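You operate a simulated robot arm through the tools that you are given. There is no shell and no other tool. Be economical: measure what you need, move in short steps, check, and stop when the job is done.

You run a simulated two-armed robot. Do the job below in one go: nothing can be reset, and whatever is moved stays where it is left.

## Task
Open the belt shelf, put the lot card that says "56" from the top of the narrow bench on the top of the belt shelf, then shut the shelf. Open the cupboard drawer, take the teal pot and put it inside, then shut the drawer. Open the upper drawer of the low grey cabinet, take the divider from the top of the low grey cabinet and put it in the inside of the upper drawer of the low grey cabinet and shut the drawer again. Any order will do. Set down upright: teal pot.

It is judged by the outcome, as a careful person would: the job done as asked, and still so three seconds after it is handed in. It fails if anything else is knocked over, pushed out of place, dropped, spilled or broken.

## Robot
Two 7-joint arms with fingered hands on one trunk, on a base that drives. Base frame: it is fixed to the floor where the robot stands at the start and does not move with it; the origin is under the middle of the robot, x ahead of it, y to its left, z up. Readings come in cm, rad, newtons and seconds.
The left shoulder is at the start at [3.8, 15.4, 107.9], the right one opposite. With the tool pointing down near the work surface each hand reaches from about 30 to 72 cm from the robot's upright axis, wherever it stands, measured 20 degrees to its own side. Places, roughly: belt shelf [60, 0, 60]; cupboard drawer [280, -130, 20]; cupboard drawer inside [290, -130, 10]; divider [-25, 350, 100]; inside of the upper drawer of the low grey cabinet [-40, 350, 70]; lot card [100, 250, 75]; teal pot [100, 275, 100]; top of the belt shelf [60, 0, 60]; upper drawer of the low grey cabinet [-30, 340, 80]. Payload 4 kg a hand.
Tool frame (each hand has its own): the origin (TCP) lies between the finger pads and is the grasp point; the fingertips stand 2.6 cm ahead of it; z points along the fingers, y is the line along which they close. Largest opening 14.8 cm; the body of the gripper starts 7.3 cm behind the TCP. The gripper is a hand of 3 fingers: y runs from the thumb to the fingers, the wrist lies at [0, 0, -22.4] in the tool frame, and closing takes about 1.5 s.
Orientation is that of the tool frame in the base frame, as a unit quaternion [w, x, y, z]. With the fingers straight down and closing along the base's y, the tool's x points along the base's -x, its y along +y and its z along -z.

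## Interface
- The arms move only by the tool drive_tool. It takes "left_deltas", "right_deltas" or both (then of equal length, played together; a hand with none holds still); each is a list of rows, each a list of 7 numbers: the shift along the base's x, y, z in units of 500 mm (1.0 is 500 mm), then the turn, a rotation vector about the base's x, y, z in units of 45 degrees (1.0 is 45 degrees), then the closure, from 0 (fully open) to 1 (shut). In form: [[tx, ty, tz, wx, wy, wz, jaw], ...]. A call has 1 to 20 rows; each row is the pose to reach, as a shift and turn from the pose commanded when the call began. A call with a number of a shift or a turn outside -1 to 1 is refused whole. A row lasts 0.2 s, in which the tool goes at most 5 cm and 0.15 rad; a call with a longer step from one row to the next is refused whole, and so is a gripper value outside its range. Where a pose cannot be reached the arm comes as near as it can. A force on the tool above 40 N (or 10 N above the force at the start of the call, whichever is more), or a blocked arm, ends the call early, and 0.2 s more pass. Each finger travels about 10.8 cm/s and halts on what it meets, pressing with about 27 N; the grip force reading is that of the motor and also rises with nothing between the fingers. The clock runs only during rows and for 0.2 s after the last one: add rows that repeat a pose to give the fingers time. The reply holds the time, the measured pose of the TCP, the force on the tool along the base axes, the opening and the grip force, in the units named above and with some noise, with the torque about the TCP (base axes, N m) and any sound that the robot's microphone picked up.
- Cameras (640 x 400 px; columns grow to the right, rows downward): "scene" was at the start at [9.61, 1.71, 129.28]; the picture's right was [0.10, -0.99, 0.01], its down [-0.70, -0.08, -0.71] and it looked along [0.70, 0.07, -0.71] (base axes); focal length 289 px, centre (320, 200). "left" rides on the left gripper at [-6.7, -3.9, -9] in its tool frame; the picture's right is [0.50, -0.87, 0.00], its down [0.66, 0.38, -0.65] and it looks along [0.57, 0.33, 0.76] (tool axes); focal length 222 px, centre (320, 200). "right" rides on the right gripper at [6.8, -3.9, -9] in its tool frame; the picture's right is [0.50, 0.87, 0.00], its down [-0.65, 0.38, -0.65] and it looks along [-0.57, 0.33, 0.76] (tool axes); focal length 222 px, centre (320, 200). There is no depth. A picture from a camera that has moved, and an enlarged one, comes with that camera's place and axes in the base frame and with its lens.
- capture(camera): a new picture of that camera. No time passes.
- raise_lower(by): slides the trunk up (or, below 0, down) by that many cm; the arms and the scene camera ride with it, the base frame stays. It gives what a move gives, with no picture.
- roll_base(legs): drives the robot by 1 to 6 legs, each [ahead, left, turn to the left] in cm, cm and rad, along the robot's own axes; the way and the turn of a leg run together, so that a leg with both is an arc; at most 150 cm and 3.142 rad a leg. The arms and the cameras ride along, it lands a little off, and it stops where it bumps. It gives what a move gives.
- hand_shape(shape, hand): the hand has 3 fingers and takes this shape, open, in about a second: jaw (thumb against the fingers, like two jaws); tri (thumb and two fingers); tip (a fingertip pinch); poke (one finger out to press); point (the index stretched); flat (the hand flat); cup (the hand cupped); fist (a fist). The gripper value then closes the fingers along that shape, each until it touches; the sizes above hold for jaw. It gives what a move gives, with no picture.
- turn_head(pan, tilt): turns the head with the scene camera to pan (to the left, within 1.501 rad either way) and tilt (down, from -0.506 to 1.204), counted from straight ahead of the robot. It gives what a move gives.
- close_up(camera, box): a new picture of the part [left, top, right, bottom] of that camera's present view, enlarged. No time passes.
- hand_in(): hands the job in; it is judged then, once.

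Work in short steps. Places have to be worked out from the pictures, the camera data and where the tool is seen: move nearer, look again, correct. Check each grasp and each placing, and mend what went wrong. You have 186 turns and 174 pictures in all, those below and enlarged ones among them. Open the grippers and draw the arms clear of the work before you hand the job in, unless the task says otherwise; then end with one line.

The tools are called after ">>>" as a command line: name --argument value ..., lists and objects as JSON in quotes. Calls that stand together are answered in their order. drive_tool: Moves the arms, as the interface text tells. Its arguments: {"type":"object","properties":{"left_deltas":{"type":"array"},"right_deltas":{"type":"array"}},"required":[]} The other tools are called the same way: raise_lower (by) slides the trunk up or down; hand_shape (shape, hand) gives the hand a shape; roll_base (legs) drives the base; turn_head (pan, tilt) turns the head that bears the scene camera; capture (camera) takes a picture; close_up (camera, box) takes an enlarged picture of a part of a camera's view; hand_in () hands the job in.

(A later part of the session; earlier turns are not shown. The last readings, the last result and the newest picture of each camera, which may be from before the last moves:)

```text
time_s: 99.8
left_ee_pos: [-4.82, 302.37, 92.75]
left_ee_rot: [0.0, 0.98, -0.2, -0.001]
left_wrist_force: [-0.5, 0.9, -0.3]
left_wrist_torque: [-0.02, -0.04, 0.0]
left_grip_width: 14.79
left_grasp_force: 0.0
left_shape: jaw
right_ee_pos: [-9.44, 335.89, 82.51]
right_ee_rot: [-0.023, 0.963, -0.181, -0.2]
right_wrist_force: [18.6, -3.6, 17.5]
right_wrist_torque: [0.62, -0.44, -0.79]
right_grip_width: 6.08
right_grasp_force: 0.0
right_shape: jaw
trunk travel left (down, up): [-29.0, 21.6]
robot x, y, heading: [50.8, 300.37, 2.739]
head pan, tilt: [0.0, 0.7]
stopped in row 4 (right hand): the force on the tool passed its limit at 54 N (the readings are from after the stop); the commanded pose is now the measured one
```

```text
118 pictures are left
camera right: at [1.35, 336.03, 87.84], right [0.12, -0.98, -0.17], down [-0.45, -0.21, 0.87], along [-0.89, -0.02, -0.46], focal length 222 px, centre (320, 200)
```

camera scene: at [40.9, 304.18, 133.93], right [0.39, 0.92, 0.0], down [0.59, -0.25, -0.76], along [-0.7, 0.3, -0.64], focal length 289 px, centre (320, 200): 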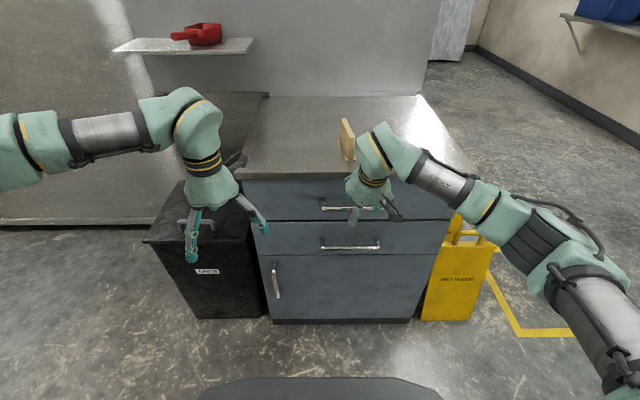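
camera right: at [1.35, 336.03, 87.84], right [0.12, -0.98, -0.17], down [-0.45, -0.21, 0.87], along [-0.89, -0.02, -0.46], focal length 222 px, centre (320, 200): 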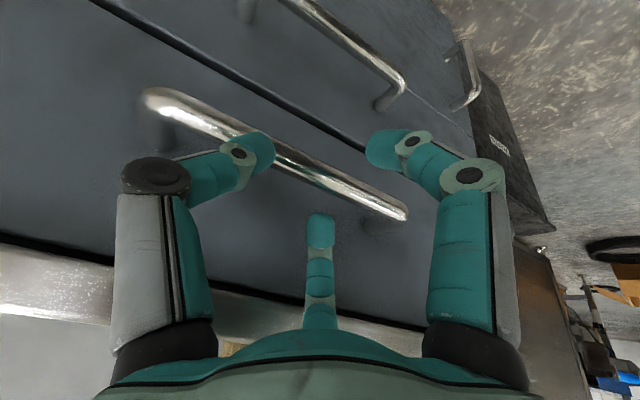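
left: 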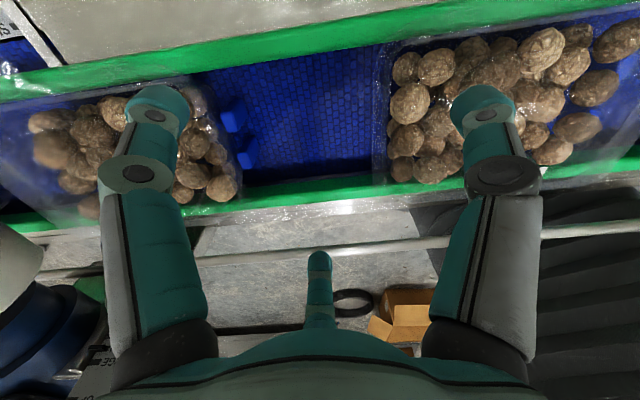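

Still touching the bar with the thumb. A single stretched finger will hook better: I back off and use the "point" shape.

>>> drive_tool --right_deltas '[[0.08, -0.035, 0.05, 0, 0, 0, 0.6], [0.14, -0.06, 0.12, 0, 0, 0, 0.6]]'

>>> hand_shape --shape "point" --hand "right"

>>> capture --camera "right"

>>> close_up --camera "scene" --box '[280, 130, 460, 270]'

```text
refused: row 1 steps farther than a row can; nothing moved
```

```text
time_s: 100.7
left_ee_pos: [-4.73, 302.36, 92.63]
left_ee_rot: [0.0, 0.98, -0.201, -0.001]
left_wrist_force: [-0.1, 0.6, -0.2]
left_wrist_torque: [0.01, 0.02, 0.0]
left_grip_width: 14.79
left_grasp_force: 0.0
left_shape: jaw
right_ee_pos: [-9.32, 336.0, 82.21]
right_ee_rot: [-0.024, 0.963, -0.179, -0.199]
right_wrist_force: [14.4, -3.9, 5.8]
right_wrist_torque: [-0.09, -0.27, -0.03]
right_grip_width: 0.01
right_grasp_force: 0.1
right_shape: point
trunk travel left (down, up): [-29.0, 21.6]
robot x, y, heading: [50.86, 299.86, 2.737]
head pan, tilt: [0.0, 0.7]
```

```text
117 pictures are left
camera right: at [1.32, 336.05, 87.61], right [0.12, -0.98, -0.17], down [-0.45, -0.21, 0.87], along [-0.88, -0.03, -0.47], focal length 222 px, centre (320, 200)
```

right: 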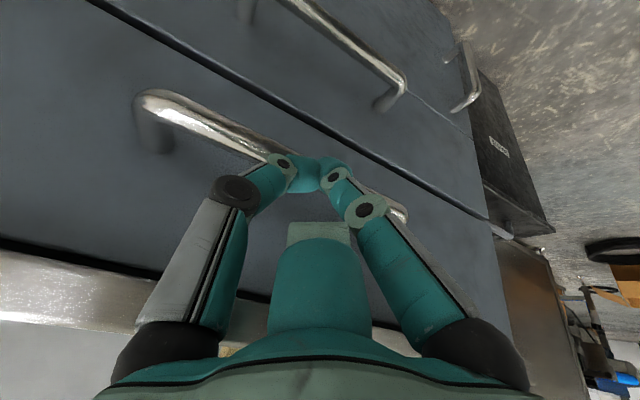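

```text
2.86 times, centred on (370, 200) of scene
camera zoom: at [41.33, 304.19, 133.96], right [0.39, 0.92, 0.0], down [0.59, -0.25, -0.77], along [-0.7, 0.3, -0.64], focal length 825 px, centre (177, 200)
```

zoom: 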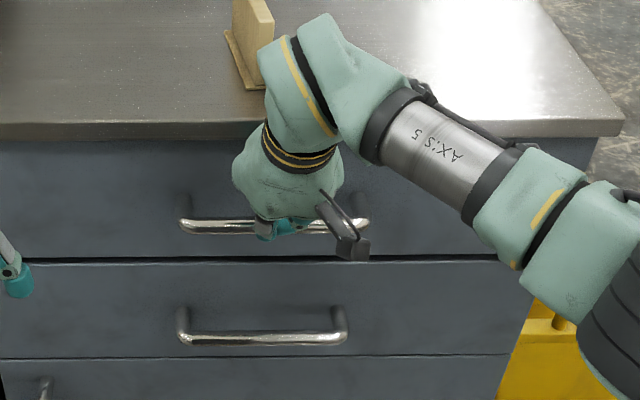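

I back off properly and look at how the "poke" and "tip" shapes stand.

>>> drive_tool --right_deltas '[[0.06, -0.025, 0.05, 0, 0, 0, 1], [0.12, -0.05, 0.12, 0, 0, 0, 1], [0.16, -0.068, 0.2, 0, 0, 0, 1]]'

>>> capture --camera "right"

>>> hand_shape --shape "poke" --hand "right"

>>> capture --camera "right"

>>> hand_shape --shape "tip" --hand "right"

>>> capture --camera "right"

```text
time_s: 101.5
left_ee_pos: [-4.95, 302.42, 92.4]
left_ee_rot: [-0.001, 0.98, -0.199, 0.001]
left_wrist_force: [-0.1, 1.0, -0.6]
left_wrist_torque: [0.0, -0.01, 0.0]
left_grip_width: 14.79
left_grasp_force: 0.0
left_shape: jaw
right_ee_pos: [-1.56, 332.53, 92.22]
right_ee_rot: [-0.025, 0.963, -0.181, -0.198]
right_wrist_force: [1.3, -0.5, -1.1]
right_wrist_torque: [-0.03, -0.01, -0.01]
right_grip_width: 14.21
right_grasp_force: 0.0
right_shape: point
trunk travel left (down, up): [-29.0, 21.6]
robot x, y, heading: [50.96, 300.51, 2.743]
head pan, tilt: [0.0, 0.7]
```

```text
115 pictures are left
camera right: at [9.11, 332.75, 97.55], right [0.12, -0.98, -0.17], down [-0.45, -0.21, 0.87], along [-0.88, -0.03, -0.47], focal length 222 px, centre (320, 200)
```

right: 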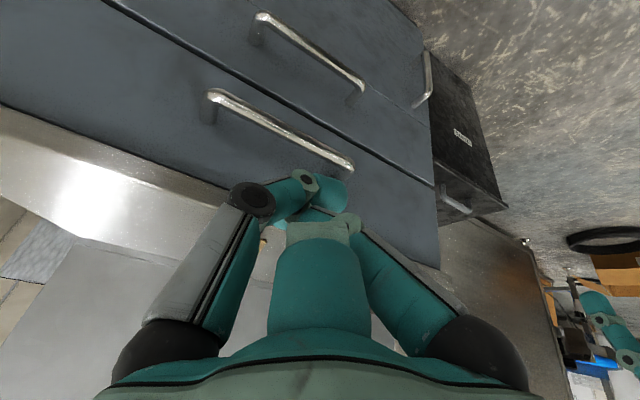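

```text
time_s: 102.4
left_ee_pos: [-4.99, 302.55, 92.45]
left_ee_rot: [0.0, 0.98, -0.201, 0.0]
left_wrist_force: [-1.5, 0.4, 0.1]
left_wrist_torque: [-0.02, 0.01, 0.01]
left_grip_width: 14.8
left_grasp_force: 0.1
left_shape: jaw
right_ee_pos: [-1.66, 332.59, 92.14]
right_ee_rot: [-0.025, 0.963, -0.18, -0.2]
right_wrist_force: [0.4, 0.2, -0.7]
right_wrist_torque: [0.02, -0.04, -0.01]
right_grip_width: 0.0
right_grasp_force: 0.0
right_shape: poke
trunk travel left (down, up): [-29.0, 21.6]
robot x, y, heading: [51.0, 299.96, 2.736]
head pan, tilt: [0.0, 0.7]
```

```text
114 pictures are left
camera right: at [9.06, 332.8, 97.49], right [0.12, -0.98, -0.17], down [-0.45, -0.21, 0.87], along [-0.88, -0.03, -0.47], focal length 222 px, centre (320, 200)
```

right: 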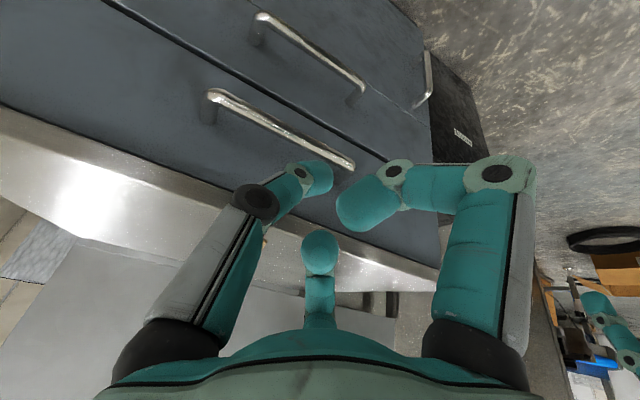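

```text
time_s: 103.3
left_ee_pos: [-4.91, 302.46, 92.4]
left_ee_rot: [0.0, 0.98, -0.2, 0.0]
left_wrist_force: [0.2, -0.2, 0.1]
left_wrist_torque: [-0.02, -0.03, -0.01]
left_grip_width: 14.8
left_grasp_force: 0.1
left_shape: jaw
right_ee_pos: [-1.6, 332.62, 92.01]
right_ee_rot: [-0.025, 0.963, -0.18, -0.198]
right_wrist_force: [0.4, 0.4, -0.8]
right_wrist_torque: [-0.05, -0.02, 0.0]
right_grip_width: 14.77
right_grasp_force: 0.0
right_shape: tip
trunk travel left (down, up): [-29.0, 21.6]
robot x, y, heading: [50.94, 300.26, 2.736]
head pan, tilt: [0.0, 0.7]
```

```text
113 pictures are left
camera right: at [9.05, 332.79, 97.49], right [0.12, -0.98, -0.17], down [-0.45, -0.21, 0.87], along [-0.88, -0.03, -0.47], focal length 222 px, centre (320, 200)
```

right: 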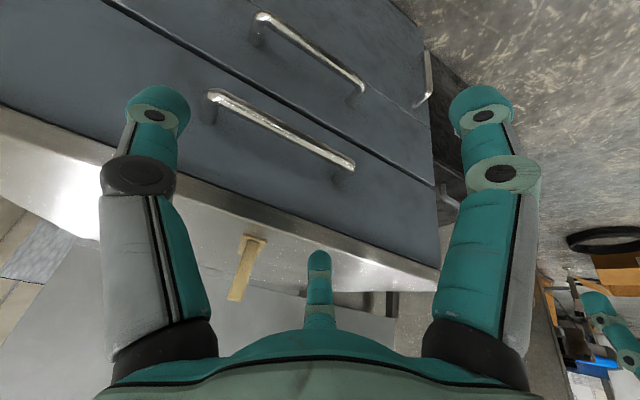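

I see: jaw has the thumb on one side, two fingers on the other. Turning the hand +90° puts the single thumb toward the cabinet, to drop behind the bar and grip it properly.

>>> hand_shape --shape "jaw" --hand "right"

>>> drive_tool --right_deltas '[[0.03, -0.012, 0, 0.068, -0.024, 0.165, 0.5], [0.06, -0.025, 0, 0.137, -0.047, 0.33, 0.5], [0.06, -0.025, 0, 0.205, -0.07, 0.495, 0.5], [0.06, -0.025, 0, 0.274, -0.094, 0.66, 0.5], [0.06, -0.025, 0, 0.342, -0.117, 0.823, 0.5], [0.06, -0.025, 0, 0.38, -0.13, 0.915, 0.5]]'

>>> drive_tool --right_deltas '[[0, 0, 0, 0.068, -0.024, 0.165, 0.5], [0, 0, 0, 0.137, -0.047, 0.33, 0.5], [0, 0, 0, 0.205, -0.07, 0.495, 0.5], [0, 0, 0, 0.274, -0.094, 0.66, 0.5], [0, 0, 0, 0.342, -0.117, 0.823, 0.5], [0, 0, 0, 0.38, -0.13, 0.915, 0.5]]'

>>> capture --camera "right"

>>> capture --camera "scene"

```text
time_s: 104.2
left_ee_pos: [-5.01, 302.5, 92.43]
left_ee_rot: [-0.001, 0.98, -0.2, 0.0]
left_wrist_force: [-1.0, -0.2, 0.7]
left_wrist_torque: [0.01, 0.02, 0.02]
left_grip_width: 14.8
left_grasp_force: 0.0
left_shape: jaw
right_ee_pos: [-1.64, 332.56, 92.05]
right_ee_rot: [-0.025, 0.963, -0.18, -0.199]
right_wrist_force: [0.3, -0.5, -0.3]
right_wrist_torque: [0.06, -0.02, -0.01]
right_grip_width: 14.78
right_grasp_force: 0.2
right_shape: jaw
trunk travel left (down, up): [-29.0, 21.6]
robot x, y, heading: [51.01, 300.26, 2.734]
head pan, tilt: [0.0, 0.7]
```

```text
time_s: 105.6
left_ee_pos: [-5.07, 302.45, 92.34]
left_ee_rot: [-0.001, 0.98, -0.2, 0.0]
left_wrist_force: [0.4, -0.5, 0.2]
left_wrist_torque: [0.02, 0.02, -0.05]
left_grip_width: 14.83
left_grasp_force: 0.0
left_shape: jaw
right_ee_pos: [1.55, 331.19, 92.07]
right_ee_rot: [-0.102, 0.959, 0.202, -0.17]
right_wrist_force: [-0.4, -0.2, -0.5]
right_wrist_torque: [0.03, 0.0, 0.03]
right_grip_width: 7.45
right_grasp_force: 0.0
right_shape: jaw
trunk travel left (down, up): [-29.0, 21.6]
robot x, y, heading: [50.71, 300.19, 2.736]
head pan, tilt: [0.0, 0.7]
```

```text
time_s: 107.0
left_ee_pos: [-5.0, 302.42, 92.55]
left_ee_rot: [0.0, 0.98, -0.2, 0.0]
left_wrist_force: [0.5, 0.0, 0.3]
left_wrist_torque: [0.02, -0.01, 0.02]
left_grip_width: 14.8
left_grasp_force: 0.1
left_shape: jaw
right_ee_pos: [1.41, 331.27, 92.12]
right_ee_rot: [-0.164, 0.808, 0.553, -0.116]
right_wrist_force: [-0.3, 0.6, 0.0]
right_wrist_torque: [-0.03, -0.03, 0.01]
right_grip_width: 7.46
right_grasp_force: 0.1
right_shape: jaw
trunk travel left (down, up): [-29.0, 21.6]
robot x, y, heading: [51.15, 300.28, 2.742]
head pan, tilt: [0.0, 0.7]
```

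```text
112 pictures are left
camera right: at [4.0, 337.55, 101.78], right [0.92, 0.18, -0.34], down [0.33, -0.83, 0.46], along [-0.2, -0.53, -0.82], focal length 222 px, centre (320, 200)
```

right: 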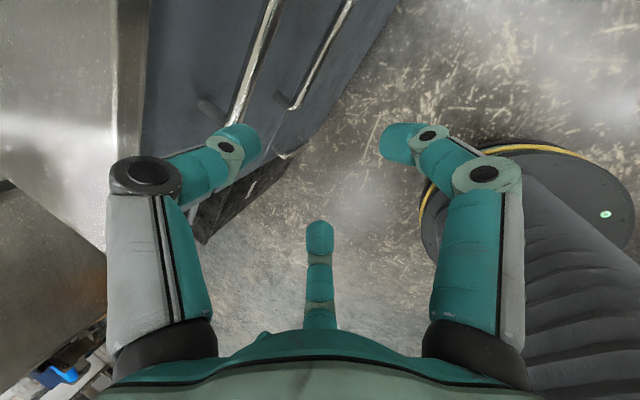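

```text
111 pictures are left
camera scene: at [41.01, 304.29, 133.94], right [0.39, 0.92, 0.0], down [0.59, -0.25, -0.76], along [-0.7, 0.3, -0.64], focal length 289 px, centre (320, 200)
```

scene: 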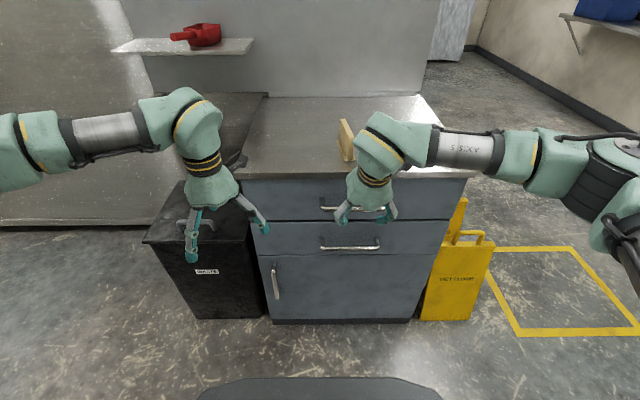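

Reachable with the tilt. I insert along the tool axis so the thumb goes behind the bar.

>>> drive_tool --right_deltas '[[-0.06, 0.03, -0.055, 0, 0, 0, 0.5], [-0.12, 0.06, -0.11, 0, 0, 0, 0.5], [-0.175, 0.09, -0.162, 0, 0, 0, 0.5], [-0.194, 0.097, -0.21, 0, 0, 0, 0.5], [-0.214, 0.105, -0.26, 0, 0, 0, 0.5], [-0.234, 0.112, -0.308, 0, 0, 0, 0.5]]'

>>> capture --camera "right"

>>> close_up --camera "scene" --box '[280, 130, 460, 270]'

```text
time_s: 108.4
left_ee_pos: [-4.63, 302.26, 92.6]
left_ee_rot: [-0.001, 0.98, -0.2, -0.002]
left_wrist_force: [-1.0, 0.3, -0.1]
left_wrist_torque: [-0.03, -0.02, 0.02]
left_grip_width: 14.8
left_grasp_force: 0.0
left_shape: jaw
right_ee_pos: [-9.87, 336.61, 76.94]
right_ee_rot: [-0.163, 0.81, 0.552, -0.117]
right_wrist_force: [30.0, -11.4, 9.0]
right_wrist_torque: [0.85, 2.04, 0.05]
right_grip_width: 7.0
right_grasp_force: 0.1
right_shape: jaw
trunk travel left (down, up): [-29.0, 21.6]
robot x, y, heading: [50.81, 300.02, 2.738]
head pan, tilt: [0.0, 0.7]
```

```text
110 pictures are left
camera right: at [-7.36, 342.78, 86.56], right [0.92, 0.17, -0.34], down [0.33, -0.83, 0.46], along [-0.2, -0.54, -0.82], focal length 222 px, centre (320, 200)
```

right: 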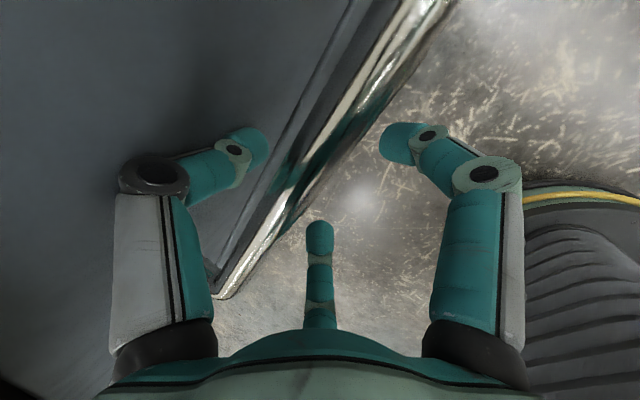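

```text
2.86 times, centred on (370, 200) of scene
camera zoom: at [41.57, 303.98, 133.99], right [0.39, 0.92, 0.0], down [0.59, -0.25, -0.77], along [-0.71, 0.3, -0.64], focal length 825 px, centre (177, 200)
```

zoom: 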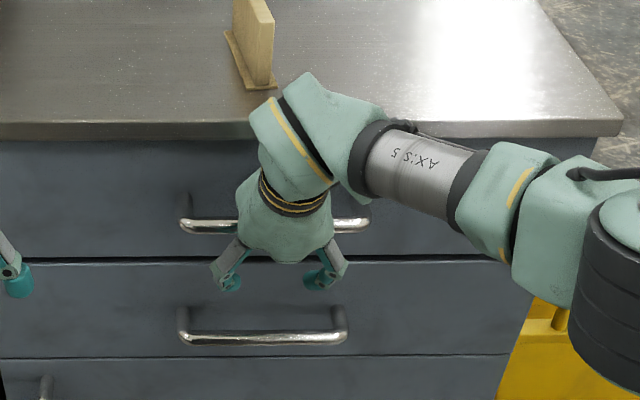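

The bar is now between thumb and fingers; the thumb presses the front slightly. I ease back and close on the bar.

>>> drive_tool --right_deltas '[[0.014, -0.006, 0, 0, 0, 0, 0.6], [0.016, -0.007, 0, 0, 0, 0, 0.75], [0.016, -0.007, 0, 0, 0, 0, 0.9], [0.016, -0.007, 0, 0, 0, 0, 1], [0.016, -0.007, 0, 0, 0, 0, 1], [0.016, -0.007, 0, 0, 0, 0, 1], [0.016, -0.007, 0, 0, 0, 0, 1]]'

```text
time_s: 110.0
left_ee_pos: [-5.07, 302.45, 92.5]
left_ee_rot: [-0.001, 0.98, -0.201, 0.001]
left_wrist_force: [0.0, -0.3, 0.1]
left_wrist_torque: [-0.02, 0.01, 0.01]
left_grip_width: 14.78
left_grasp_force: 0.0
left_shape: jaw
right_ee_pos: [-9.6, 336.54, 76.74]
right_ee_rot: [-0.163, 0.809, 0.553, -0.115]
right_wrist_force: [-2.3, 2.3, 0.7]
right_wrist_torque: [-0.06, -0.07, -0.05]
right_grip_width: 0.19
right_grasp_force: 27.6
right_shape: jaw
trunk travel left (down, up): [-29.0, 21.6]
robot x, y, heading: [50.81, 300.25, 2.739]
head pan, tilt: [0.0, 0.7]
```

Fingers closed under/behind the bar – a hook. I pull back gently and watch the force.

>>> drive_tool --right_deltas '[[0.035, -0.015, 0, 0, 0, 0, 1], [0.07, -0.029, 0, 0, 0, 0, 1], [0.105, -0.044, 0, 0, 0, 0, 1], [0.14, -0.059, 0, 0, 0, 0, 1]]'

>>> close_up --camera "scene" --box '[220, 110, 460, 290]'

```text
time_s: 111.0
left_ee_pos: [-5.0, 302.4, 92.48]
left_ee_rot: [0.0, 0.98, -0.2, 0.0]
left_wrist_force: [0.1, -0.2, 0.7]
left_wrist_torque: [0.01, 0.01, 0.01]
left_grip_width: 14.79
left_grasp_force: 0.1
left_shape: jaw
right_ee_pos: [-2.33, 333.46, 76.72]
right_ee_rot: [-0.164, 0.809, 0.552, -0.116]
right_wrist_force: [1.3, 0.2, 0.5]
right_wrist_torque: [0.01, 0.0, 0.0]
right_grip_width: 0.17
right_grasp_force: 26.6
right_shape: jaw
trunk travel left (down, up): [-29.0, 21.6]
robot x, y, heading: [50.9, 300.29, 2.736]
head pan, tilt: [0.0, 0.7]
```

```text
2.22 times, centred on (340, 200) of scene
camera zoom: at [41.07, 304.3, 133.94], right [0.39, 0.92, 0.0], down [0.59, -0.25, -0.77], along [-0.7, 0.3, -0.64], focal length 642 px, centre (276, 200)
```

zoom: 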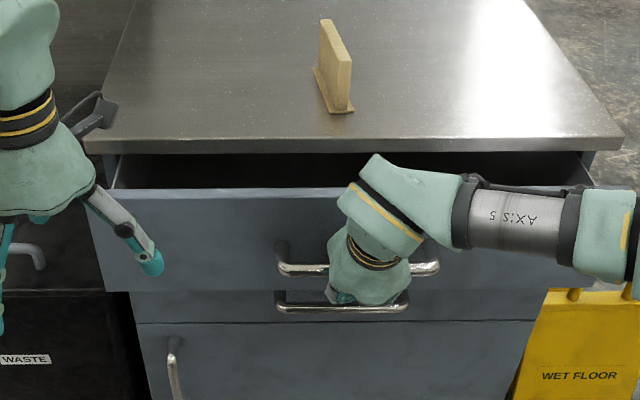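

It opens. I pull another 13 cm.

>>> drive_tool --right_deltas '[[0.035, -0.015, 0, 0, 0, 0, 1], [0.07, -0.029, 0, 0, 0, 0, 1], [0.105, -0.044, 0, 0, 0, 0, 1], [0.14, -0.059, 0, 0, 0, 0, 1], [0.175, -0.074, 0, 0, 0, 0, 1], [0.21, -0.088, 0, 0, 0, 0, 1], [0.24, -0.1, 0, 0, 0, 0, 1]]'

>>> capture --camera "scene"

```text
time_s: 112.6
left_ee_pos: [-5.02, 302.51, 92.44]
left_ee_rot: [0.0, 0.98, -0.2, -0.001]
left_wrist_force: [-0.5, 0.1, 0.3]
left_wrist_torque: [0.0, 0.0, 0.04]
left_grip_width: 14.8
left_grasp_force: 0.0
left_shape: jaw
right_ee_pos: [9.53, 328.6, 76.61]
right_ee_rot: [-0.164, 0.81, 0.551, -0.117]
right_wrist_force: [0.0, -0.3, 0.2]
right_wrist_torque: [0.01, -0.03, -0.02]
right_grip_width: 0.19
right_grasp_force: 27.0
right_shape: jaw
trunk travel left (down, up): [-29.0, 21.6]
robot x, y, heading: [50.77, 300.16, 2.741]
head pan, tilt: [0.0, 0.7]
```

```text
107 pictures are left
camera scene: at [41.04, 304.29, 133.94], right [0.39, 0.92, 0.0], down [0.59, -0.25, -0.76], along [-0.7, 0.3, -0.64], focal length 289 px, centre (320, 200)
```

scene: 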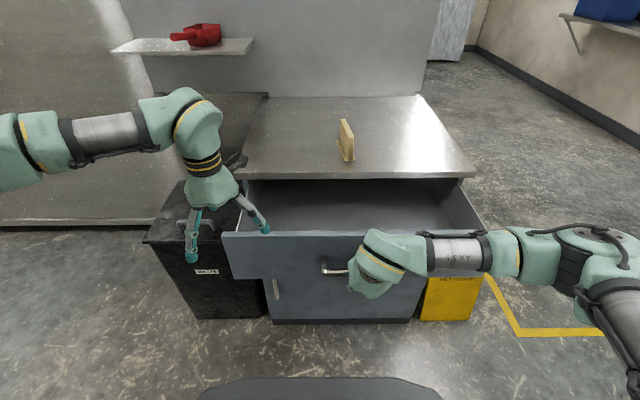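

Open about 20 cm. I open the fingers, back out along the tool axis and lift clear.

>>> drive_tool --right_deltas '[[0, 0, 0, 0, 0, 0, 0.8], [0, 0, 0, 0, 0, 0, 0.6], [-0.004, 0.002, 0, 0, 0, 0, 0.5], [-0.004, 0.002, 0, 0, 0, 0, 0.5], [0.02, -0.006, 0.05, 0, 0, 0, 0.5], [0.04, -0.014, 0.1, 0, 0, 0, 0.5], [0.06, -0.022, 0.15, 0, 0, 0, 0.5], [0.08, -0.03, 0.22, 0, 0, 0, 0.5], [0.08, -0.03, 0.3, 0, 0, 0, 0.5], [0.08, -0.03, 0.38, 0, 0, 0, 0.5]]'

>>> drive_tool --right_deltas '[[0, 0, 0.05, -0.068, 0.024, -0.165, 0.5], [0, 0, 0.1, -0.137, 0.047, -0.33, 0.5], [0, 0, 0.15, -0.205, 0.07, -0.495, 0.5], [0, 0, 0.15, -0.274, 0.094, -0.66, 0.4], [0, 0, 0.15, -0.342, 0.117, -0.823, 0.4], [0, 0, 0.15, -0.38, 0.13, -0.915, 0.4]]'

>>> drive_tool --right_deltas '[[0, 0, 0, -0.068, 0.024, -0.165, 0.4], [0, 0, 0, -0.137, 0.047, -0.33, 0.4], [0, 0, 0, -0.205, 0.07, -0.495, 0.4], [0, 0, 0, -0.274, 0.094, -0.66, 0.4], [0, 0, 0, -0.342, 0.117, -0.823, 0.4], [0, 0, 0, -0.38, 0.13, -0.915, 0.4]]'

>>> capture --camera "scene"

```text
time_s: 114.8
left_ee_pos: [-4.88, 302.55, 92.56]
left_ee_rot: [0.001, 0.98, -0.198, 0.0]
left_wrist_force: [0.7, -0.4, -0.1]
left_wrist_torque: [-0.02, 0.0, -0.01]
left_grip_width: 14.81
left_grasp_force: 0.2
left_shape: jaw
right_ee_pos: [13.62, 327.06, 95.74]
right_ee_rot: [-0.163, 0.81, 0.551, -0.115]
right_wrist_force: [0.1, -0.5, 0.1]
right_wrist_torque: [-0.01, 0.02, 0.03]
right_grip_width: 7.35
right_grasp_force: 0.2
right_shape: jaw
trunk travel left (down, up): [-29.0, 21.6]
robot x, y, heading: [51.04, 300.23, 2.738]
head pan, tilt: [0.0, 0.7]
```

```text
time_s: 116.2
left_ee_pos: [-5.04, 302.49, 92.5]
left_ee_rot: [0.0, 0.98, -0.201, 0.001]
left_wrist_force: [0.3, 0.9, -0.6]
left_wrist_torque: [-0.02, -0.01, -0.03]
left_grip_width: 14.77
left_grasp_force: 0.1
left_shape: jaw
right_ee_pos: [13.54, 327.1, 103.11]
right_ee_rot: [-0.102, 0.96, 0.2, -0.17]
right_wrist_force: [-0.2, 0.8, -0.9]
right_wrist_torque: [0.03, -0.03, -0.03]
right_grip_width: 8.82
right_grasp_force: 0.1
right_shape: jaw
trunk travel left (down, up): [-29.0, 21.6]
robot x, y, heading: [50.95, 300.65, 2.741]
head pan, tilt: [0.0, 0.7]
```

```text
time_s: 117.6
left_ee_pos: [-5.04, 302.41, 92.47]
left_ee_rot: [0.0, 0.98, -0.2, -0.001]
left_wrist_force: [0.1, -0.3, 0.1]
left_wrist_torque: [-0.05, 0.02, 0.01]
left_grip_width: 14.8
left_grasp_force: 0.1
left_shape: jaw
right_ee_pos: [13.43, 327.01, 103.22]
right_ee_rot: [-0.024, 0.963, -0.181, -0.199]
right_wrist_force: [0.5, -0.6, 1.1]
right_wrist_torque: [0.0, 0.01, -0.02]
right_grip_width: 8.81
right_grasp_force: 0.1
right_shape: jaw
trunk travel left (down, up): [-29.0, 21.6]
robot x, y, heading: [50.56, 299.92, 2.739]
head pan, tilt: [0.0, 0.7]
```

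```text
106 pictures are left
camera scene: at [41.02, 304.29, 133.94], right [0.39, 0.92, 0.0], down [0.59, -0.25, -0.76], along [-0.7, 0.3, -0.64], focal length 289 px, centre (320, 200)
```

scene: 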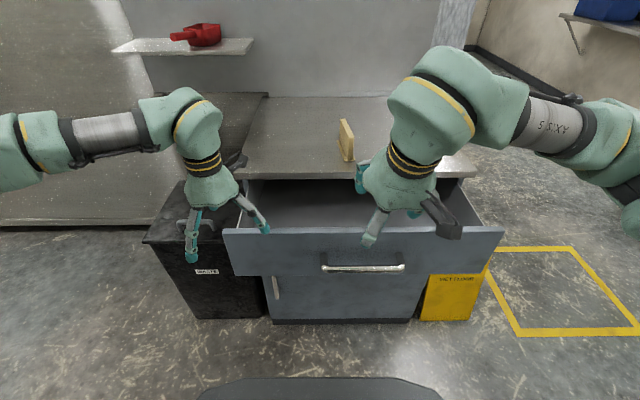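

Hand is clear and drawer stays open. I raise slightly, drive 18 cm ahead so the divider (about (-25,342), counter z≈87.5) comes in reach.

>>> raise_lower --by 6

>>> roll_base --legs '[[18, 0, 0]]'

>>> capture --camera "scene"

>>> capture --camera "right"

```text
time_s: 118.6
left_ee_pos: [-4.93, 302.45, 98.34]
left_ee_rot: [0.0, 0.98, -0.199, -0.001]
left_wrist_force: [0.2, 0.1, 0.1]
left_wrist_torque: [-0.01, 0.03, 0.03]
left_grip_width: 14.8
left_grasp_force: 0.0
left_shape: jaw
right_ee_pos: [13.46, 327.17, 109.19]
right_ee_rot: [-0.025, 0.963, -0.18, -0.198]
right_wrist_force: [-0.1, 0.0, 0.1]
right_wrist_torque: [-0.05, 0.02, -0.03]
right_grip_width: 8.82
right_grasp_force: 0.0
right_shape: jaw
trunk travel left (down, up): [-35.0, 15.6]
robot x, y, heading: [50.5, 300.2, 2.739]
head pan, tilt: [0.0, 0.7]
```

```text
time_s: 120.1
left_ee_pos: [-21.43, 309.52, 98.49]
left_ee_rot: [0.0, 0.98, -0.199, -0.001]
left_wrist_force: [0.2, 0.2, 0.0]
left_wrist_torque: [0.03, 0.02, 0.01]
left_grip_width: 14.78
left_grasp_force: 0.0
left_shape: jaw
right_ee_pos: [-2.93, 334.16, 109.25]
right_ee_rot: [-0.024, 0.963, -0.179, -0.198]
right_wrist_force: [0.3, 0.1, 0.1]
right_wrist_torque: [0.0, 0.02, 0.01]
right_grip_width: 8.83
right_grasp_force: 0.1
right_shape: jaw
trunk travel left (down, up): [-35.0, 15.6]
robot x, y, heading: [34.41, 307.04, 2.735]
head pan, tilt: [0.0, 0.7]
```

```text
105 pictures are left
camera scene: at [24.58, 311.3, 139.9], right [0.39, 0.92, 0.0], down [0.59, -0.25, -0.77], along [-0.7, 0.3, -0.64], focal length 289 px, centre (320, 200)
```

scene: 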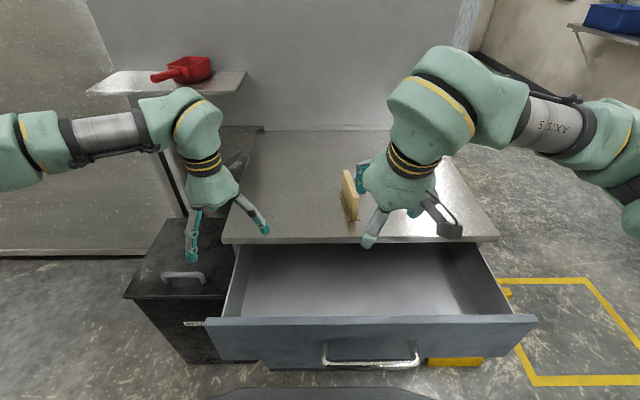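

```text
104 pictures are left
camera right: at [7.72, 334.32, 114.64], right [0.12, -0.98, -0.18], down [-0.45, -0.21, 0.87], along [-0.89, -0.03, -0.46], focal length 222 px, centre (320, 200)
```

right: 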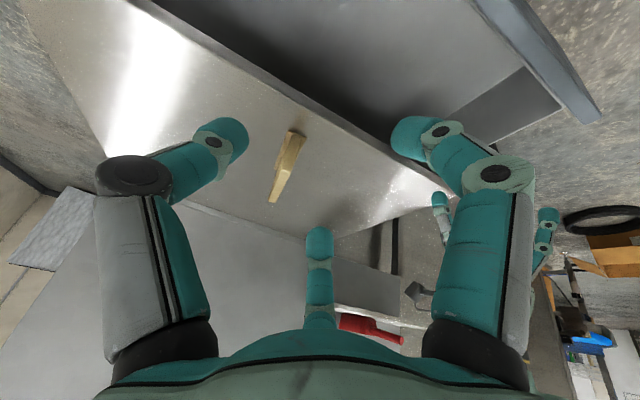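

Both cameras put the divider's front foot at (-21.5,340.3). I move above the plate and look before descending.

>>> drive_tool --right_deltas '[[-0.08, 0.027, 0, 0, 0, 0, 0.45], [-0.16, 0.054, 0, 0, 0, 0, 0.45], [-0.24, 0.081, -0.01, 0, 0, 0, 0.45], [-0.32, 0.108, -0.03, 0, 0, 0, 0.45], [-0.4, 0.135, -0.05, 0, 0, 0, 0.45], [-0.466, 0.159, -0.065, 0, 0, 0, 0.45]]'

>>> capture --camera "right"

>>> close_up --camera "scene" --box '[240, 80, 480, 260]'

```text
time_s: 121.5
left_ee_pos: [-21.63, 309.47, 98.35]
left_ee_rot: [-0.001, 0.98, -0.2, 0.002]
left_wrist_force: [-0.4, -0.2, 0.5]
left_wrist_torque: [0.01, -0.01, 0.02]
left_grip_width: 14.81
left_grasp_force: 0.1
left_shape: jaw
right_ee_pos: [-26.64, 342.16, 106.04]
right_ee_rot: [-0.025, 0.963, -0.18, -0.198]
right_wrist_force: [0.4, 1.1, -0.2]
right_wrist_torque: [-0.01, 0.0, 0.0]
right_grip_width: 8.19
right_grasp_force: 0.1
right_shape: jaw
trunk travel left (down, up): [-35.0, 15.6]
robot x, y, heading: [34.27, 306.85, 2.739]
head pan, tilt: [0.0, 0.7]
```

```text
103 pictures are left
camera right: at [-16.01, 342.32, 111.36], right [0.12, -0.98, -0.18], down [-0.45, -0.21, 0.87], along [-0.88, -0.03, -0.47], focal length 222 px, centre (320, 200)
```

right: 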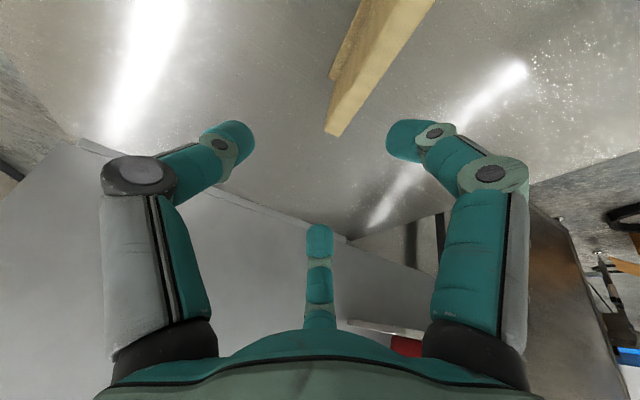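

```text
2.22 times, centred on (360, 170) of scene
camera zoom: at [24.28, 311.32, 139.88], right [0.39, 0.92, 0.0], down [0.59, -0.25, -0.76], along [-0.7, 0.3, -0.64], focal length 642 px, centre (231, 267)
```

zoom: 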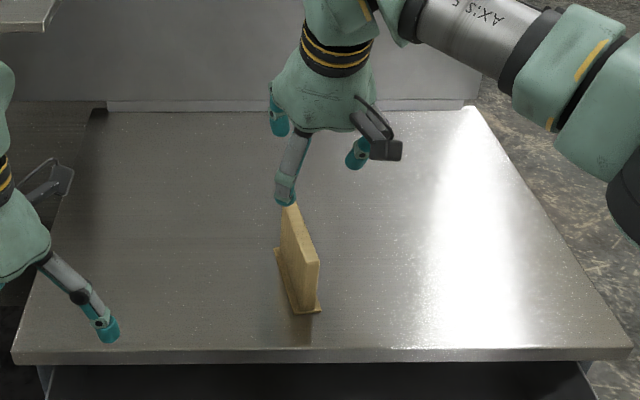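

I shift about 1 cm left and 2 cm toward me, then descend around the plate.

>>> drive_tool --right_deltas '[[0.03, -0.034, -0.02, 0, 0, 0, 0.45], [0.03, -0.034, -0.08, 0, 0, 0, 0.45], [0.03, -0.034, -0.14, 0, 0, 0, 0.45], [0.03, -0.034, -0.2, 0, 0, 0, 0.45], [0.03, -0.034, -0.26, 0, 0, 0, 0.45]]'

>>> capture --camera "right"

>>> close_up --camera "scene" --box '[240, 80, 480, 260]'

```text
time_s: 122.7
left_ee_pos: [-21.27, 309.37, 98.66]
left_ee_rot: [0.0, 0.98, -0.199, -0.001]
left_wrist_force: [0.7, -0.3, 0.4]
left_wrist_torque: [0.0, 0.02, -0.02]
left_grip_width: 14.8
left_grasp_force: 0.0
left_shape: jaw
right_ee_pos: [-24.55, 340.18, 93.53]
right_ee_rot: [-0.023, 0.962, -0.179, -0.203]
right_wrist_force: [3.1, -2.0, 16.6]
right_wrist_torque: [-0.51, -0.33, 0.07]
right_grip_width: 7.86
right_grasp_force: 0.1
right_shape: jaw
trunk travel left (down, up): [-35.0, 15.6]
robot x, y, heading: [34.42, 307.52, 2.738]
head pan, tilt: [0.0, 0.7]
```

```text
101 pictures are left
camera right: at [-13.96, 340.34, 98.81], right [0.12, -0.98, -0.18], down [-0.44, -0.21, 0.87], along [-0.89, -0.03, -0.46], focal length 222 px, centre (320, 200)
```

right: 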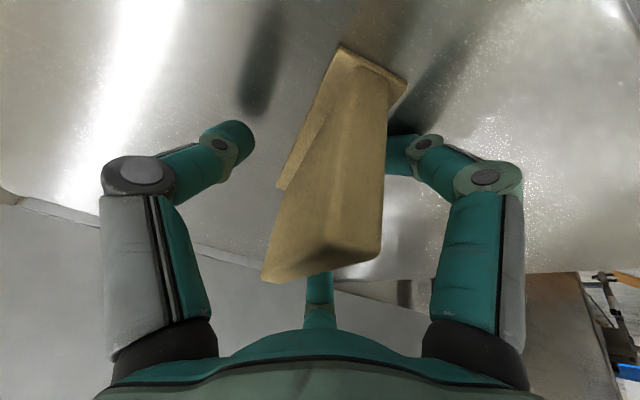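

```text
2.22 times, centred on (360, 170) of scene
camera zoom: at [24.89, 311.11, 139.96], right [0.39, 0.92, 0.0], down [0.59, -0.25, -0.77], along [-0.71, 0.3, -0.64], focal length 642 px, centre (231, 267)
```

zoom: 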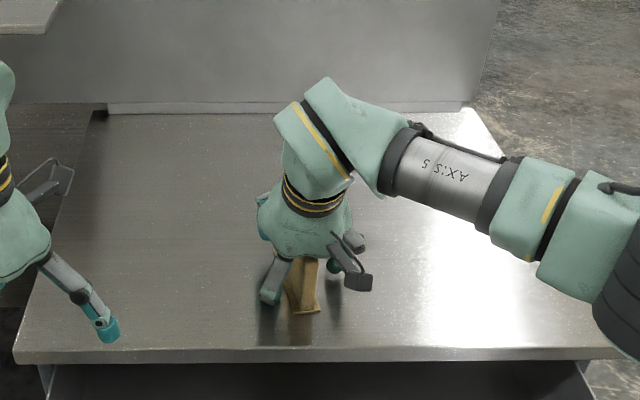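

The plate is between thumb and fingers; a fingertip touches the top lightly. I lift 1 cm and close.

>>> drive_tool --right_deltas '[[-0.01, 0, 0.024, 0, 0, 0, 0.45], [-0.015, -0.008, 0.028, 0, 0, 0, 0.45], [-0.015, -0.008, 0.028, 0, 0, 0, 0.65], [-0.015, -0.008, 0.028, 0, 0, 0, 0.85], [-0.015, -0.008, 0.028, 0, 0, 0, 1], [-0.015, -0.008, 0.028, 0, 0, 0, 1], [-0.015, -0.008, 0.028, 0, 0, 0, 1], [-0.015, -0.008, 0.028, 0, 0, 0, 1]]'

>>> capture --camera "right"

```text
time_s: 124.5
left_ee_pos: [-21.63, 309.49, 98.48]
left_ee_rot: [0.0, 0.98, -0.199, 0.0]
left_wrist_force: [0.5, 0.5, 0.1]
left_wrist_torque: [0.03, -0.01, -0.02]
left_grip_width: 14.78
left_grasp_force: 0.1
left_shape: jaw
right_ee_pos: [-25.74, 340.1, 94.26]
right_ee_rot: [-0.025, 0.963, -0.179, -0.199]
right_wrist_force: [0.3, -0.5, 0.1]
right_wrist_torque: [0.03, 0.03, 0.01]
right_grip_width: 1.71
right_grasp_force: 26.9
right_shape: jaw
trunk travel left (down, up): [-35.0, 15.6]
robot x, y, heading: [34.2, 307.12, 2.742]
head pan, tilt: [0.0, 0.7]
```

```text
99 pictures are left
camera right: at [-14.96, 340.22, 99.74], right [0.12, -0.98, -0.17], down [-0.45, -0.21, 0.87], along [-0.88, -0.03, -0.47], focal length 222 px, centre (320, 200)
```

right: 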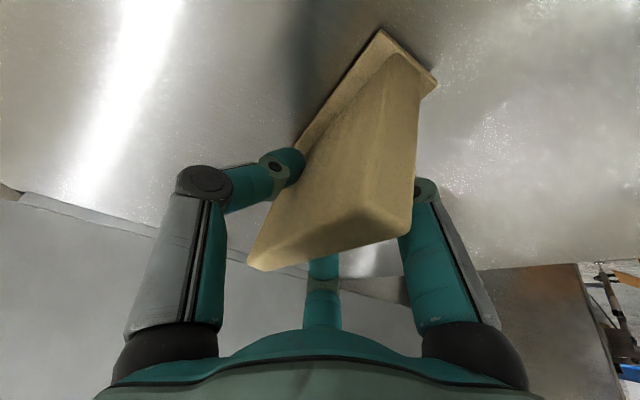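

Gripped (1.7 cm). I lift it and carry it back over the open drawer.

>>> drive_tool --right_deltas '[[0, 0, 0.06, 0, 0, 0, 1], [0, 0, 0.13, 0, 0, 0, 1], [0, 0, 0.2, 0, 0, 0, 1], [0.07, -0.029, 0.22, 0, 0, 0, 1], [0.14, -0.059, 0.22, 0, 0, 0, 1], [0.21, -0.088, 0.22, 0, 0, 0, 1], [0.28, -0.118, 0.22, 0, 0, 0, 1], [0.347, -0.146, 0.22, 0, 0, 0, 1]]'

>>> turn_head --pan 0 --tilt 0.9

>>> capture --camera "scene"

>>> capture --camera "right"

```text
time_s: 126.3
left_ee_pos: [-21.58, 309.46, 98.51]
left_ee_rot: [0.0, 0.98, -0.2, 0.0]
left_wrist_force: [0.3, -0.8, 0.5]
left_wrist_torque: [-0.01, 0.02, 0.04]
left_grip_width: 14.78
left_grasp_force: 0.1
left_shape: jaw
right_ee_pos: [-8.24, 332.82, 105.35]
right_ee_rot: [-0.024, 0.963, -0.18, -0.199]
right_wrist_force: [0.0, -0.5, -0.1]
right_wrist_torque: [0.0, 0.0, 0.01]
right_grip_width: 1.65
right_grasp_force: 26.3
right_shape: jaw
trunk travel left (down, up): [-35.0, 15.6]
robot x, y, heading: [34.15, 307.32, 2.742]
head pan, tilt: [0.0, 0.7]
```

```text
time_s: 127.0
left_ee_pos: [-21.46, 309.59, 98.34]
left_ee_rot: [-0.001, 0.98, -0.199, 0.0]
left_wrist_force: [0.5, -0.7, 0.4]
left_wrist_torque: [0.04, 0.0, 0.02]
left_grip_width: 14.79
left_grasp_force: 0.1
left_shape: jaw
right_ee_pos: [-8.27, 332.74, 105.3]
right_ee_rot: [-0.025, 0.963, -0.179, -0.2]
right_wrist_force: [0.0, 0.4, 0.2]
right_wrist_torque: [0.05, 0.01, 0.02]
right_grip_width: 1.72
right_grasp_force: 27.3
right_shape: jaw
trunk travel left (down, up): [-35.0, 15.6]
robot x, y, heading: [34.27, 307.52, 2.741]
head pan, tilt: [0.0, 0.901]
```

```text
98 pictures are left
camera scene: at [25.26, 311.0, 138.28], right [0.39, 0.92, 0.0], down [0.72, -0.31, -0.62], along [-0.57, 0.24, -0.78], focal length 289 px, centre (320, 200)
```

scene: 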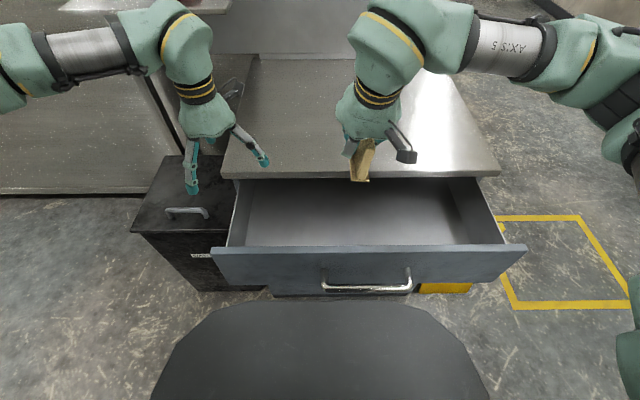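

```text
97 pictures are left
camera right: at [2.35, 332.91, 110.73], right [0.12, -0.98, -0.17], down [-0.45, -0.21, 0.87], along [-0.88, -0.03, -0.47], focal length 222 px, centre (320, 200)
```

right: 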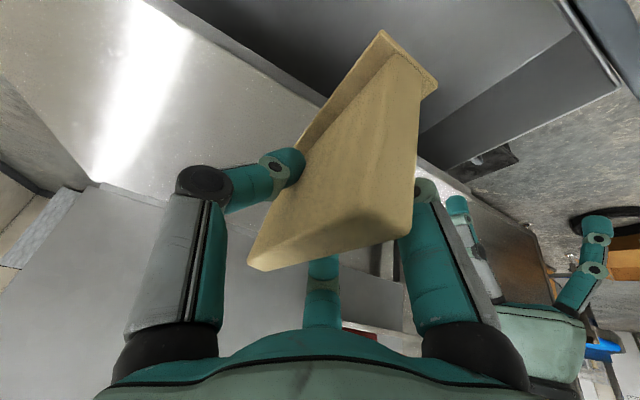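

The plate hangs over the open drawer (TCP a≈-136, drawer gap -145..-128). I lower it, slowing near the floor of the drawer.

>>> drive_tool --right_deltas '[[0, 0, -0.08, 0, 0, 0, 1], [0, 0, -0.16, 0, 0, 0, 1], [0, 0, -0.24, 0, 0, 0, 1], [0, 0, -0.32, 0, 0, 0, 1], [0, 0, -0.38, 0, 0, 0, 1], [0, 0, -0.41, 0, 0, 0, 1], [0, 0, -0.43, 0, 0, 0, 1], [0, 0, -0.45, 0, 0, 0, 1], [0, 0, -0.47, 0, 0, 0, 1], [0, 0, -0.49, 0, 0, 0, 1]]'

>>> capture --camera "right"

>>> capture --camera "scene"

```text
time_s: 129.2
left_ee_pos: [-21.68, 309.6, 98.47]
left_ee_rot: [0.0, 0.98, -0.2, -0.001]
left_wrist_force: [-0.1, 0.1, 0.0]
left_wrist_torque: [0.03, -0.02, -0.05]
left_grip_width: 14.78
left_grasp_force: 0.1
left_shape: jaw
right_ee_pos: [-8.48, 332.77, 82.21]
right_ee_rot: [-0.023, 0.962, -0.18, -0.205]
right_wrist_force: [2.6, 1.6, 13.1]
right_wrist_torque: [-0.09, -1.37, 0.3]
right_grip_width: 1.68
right_grasp_force: 27.3
right_shape: jaw
trunk travel left (down, up): [-35.0, 15.6]
robot x, y, heading: [34.51, 307.1, 2.733]
head pan, tilt: [0.0, 0.901]
stopped in row 10 (right hand): the force on the tool passed its limit at 51 N (the readings are from after the stop); the commanded pose is now the measured one
```

```text
96 pictures are left
camera right: at [2.23, 333.0, 87.51], right [0.12, -0.98, -0.18], down [-0.44, -0.21, 0.87], along [-0.89, -0.03, -0.46], focal length 222 px, centre (320, 200)
```

right: 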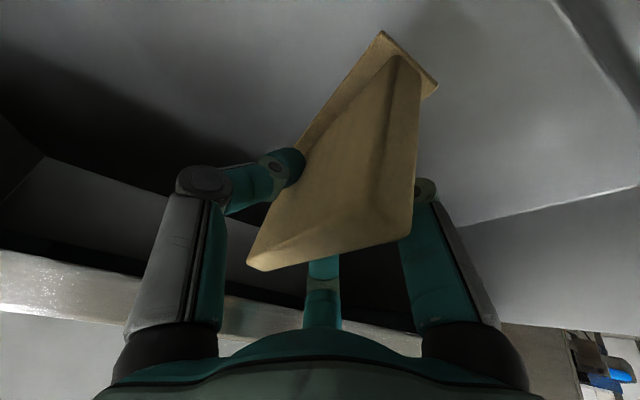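

```text
95 pictures are left
camera scene: at [25.43, 310.98, 138.28], right [0.39, 0.92, 0.0], down [0.72, -0.31, -0.62], along [-0.57, 0.24, -0.78], focal length 289 px, centre (320, 200)
```

scene: 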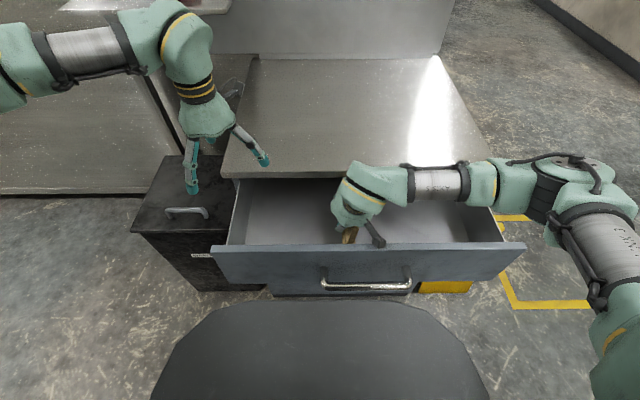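

It rests on the drawer floor (bottom ≈ z 75.4; top ≈ 83.7, under the counter's 85.5). I release and lift straight out.

>>> drive_tool --right_deltas '[[0, 0, 0.004, 0, 0, 0, 0.95], [0, 0, 0.004, 0, 0, 0, 0.8], [0, 0, 0.004, 0, 0, 0, 0.65], [0, 0, 0.004, 0, 0, 0, 0.6], [0, 0, 0.004, 0, 0, 0, 0.6], [0, 0, 0.06, 0, 0, 0, 0.6], [0, 0, 0.13, 0, 0, 0, 0.6], [0, 0, 0.2, 0, 0, 0, 0.6], [0, 0, 0.28, 0, 0, 0, 0.6], [0, 0, 0.36, 0, 0, 0, 0.6], [0.05, 0.05, 0.42, 0, 0, 0, 0.6]]'

>>> capture --camera "scene"

>>> capture --camera "right"

```text
time_s: 131.6
left_ee_pos: [-21.44, 309.62, 98.55]
left_ee_rot: [0.001, 0.98, -0.2, -0.001]
left_wrist_force: [0.4, -0.2, -0.3]
left_wrist_torque: [0.02, 0.02, 0.0]
left_grip_width: 14.8
left_grasp_force: 0.0
left_shape: jaw
right_ee_pos: [-6.0, 335.43, 103.05]
right_ee_rot: [-0.023, 0.962, -0.179, -0.204]
right_wrist_force: [-0.3, 0.2, 0.2]
right_wrist_torque: [-0.01, 0.02, 0.02]
right_grip_width: 5.89
right_grasp_force: 0.1
right_shape: jaw
trunk travel left (down, up): [-35.0, 15.6]
robot x, y, heading: [34.21, 307.53, 2.741]
head pan, tilt: [0.0, 0.901]
```

```text
94 pictures are left
camera scene: at [25.48, 311.16, 138.28], right [0.39, 0.92, 0.0], down [0.72, -0.31, -0.62], along [-0.57, 0.24, -0.78], focal length 289 px, centre (320, 200)
```

scene: 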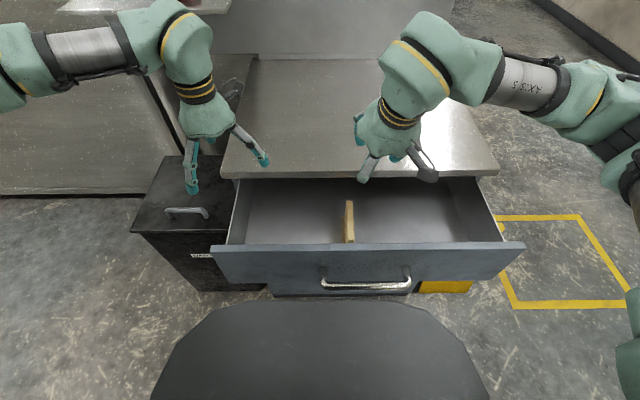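

```text
93 pictures are left
camera right: at [4.8, 335.6, 108.39], right [0.12, -0.98, -0.17], down [-0.44, -0.21, 0.87], along [-0.89, -0.03, -0.46], focal length 222 px, centre (320, 200)
```

right: 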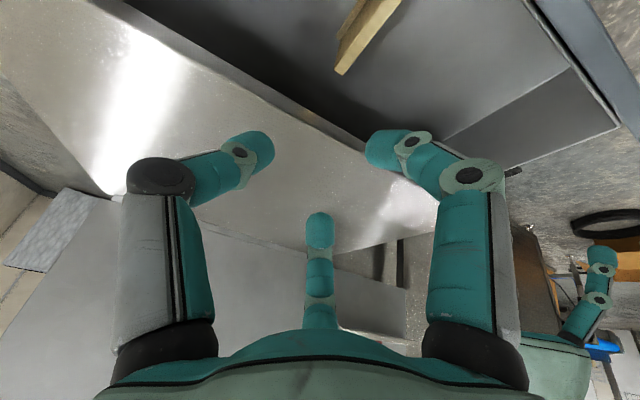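

The divider stands in the drawer. I zoom in to compare its height with the drawer before closing.

>>> close_up --camera "scene" --box '[210, 160, 530, 300]'

```text
2.00 times, centred on (370, 230) of scene
camera zoom: at [25.48, 311.16, 138.28], right [0.39, 0.92, 0.0], down [0.72, -0.31, -0.62], along [-0.57, 0.24, -0.78], focal length 578 px, centre (220, 140)
```

zoom: 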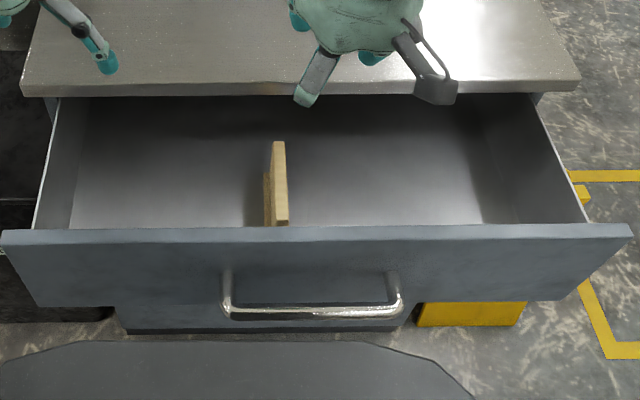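

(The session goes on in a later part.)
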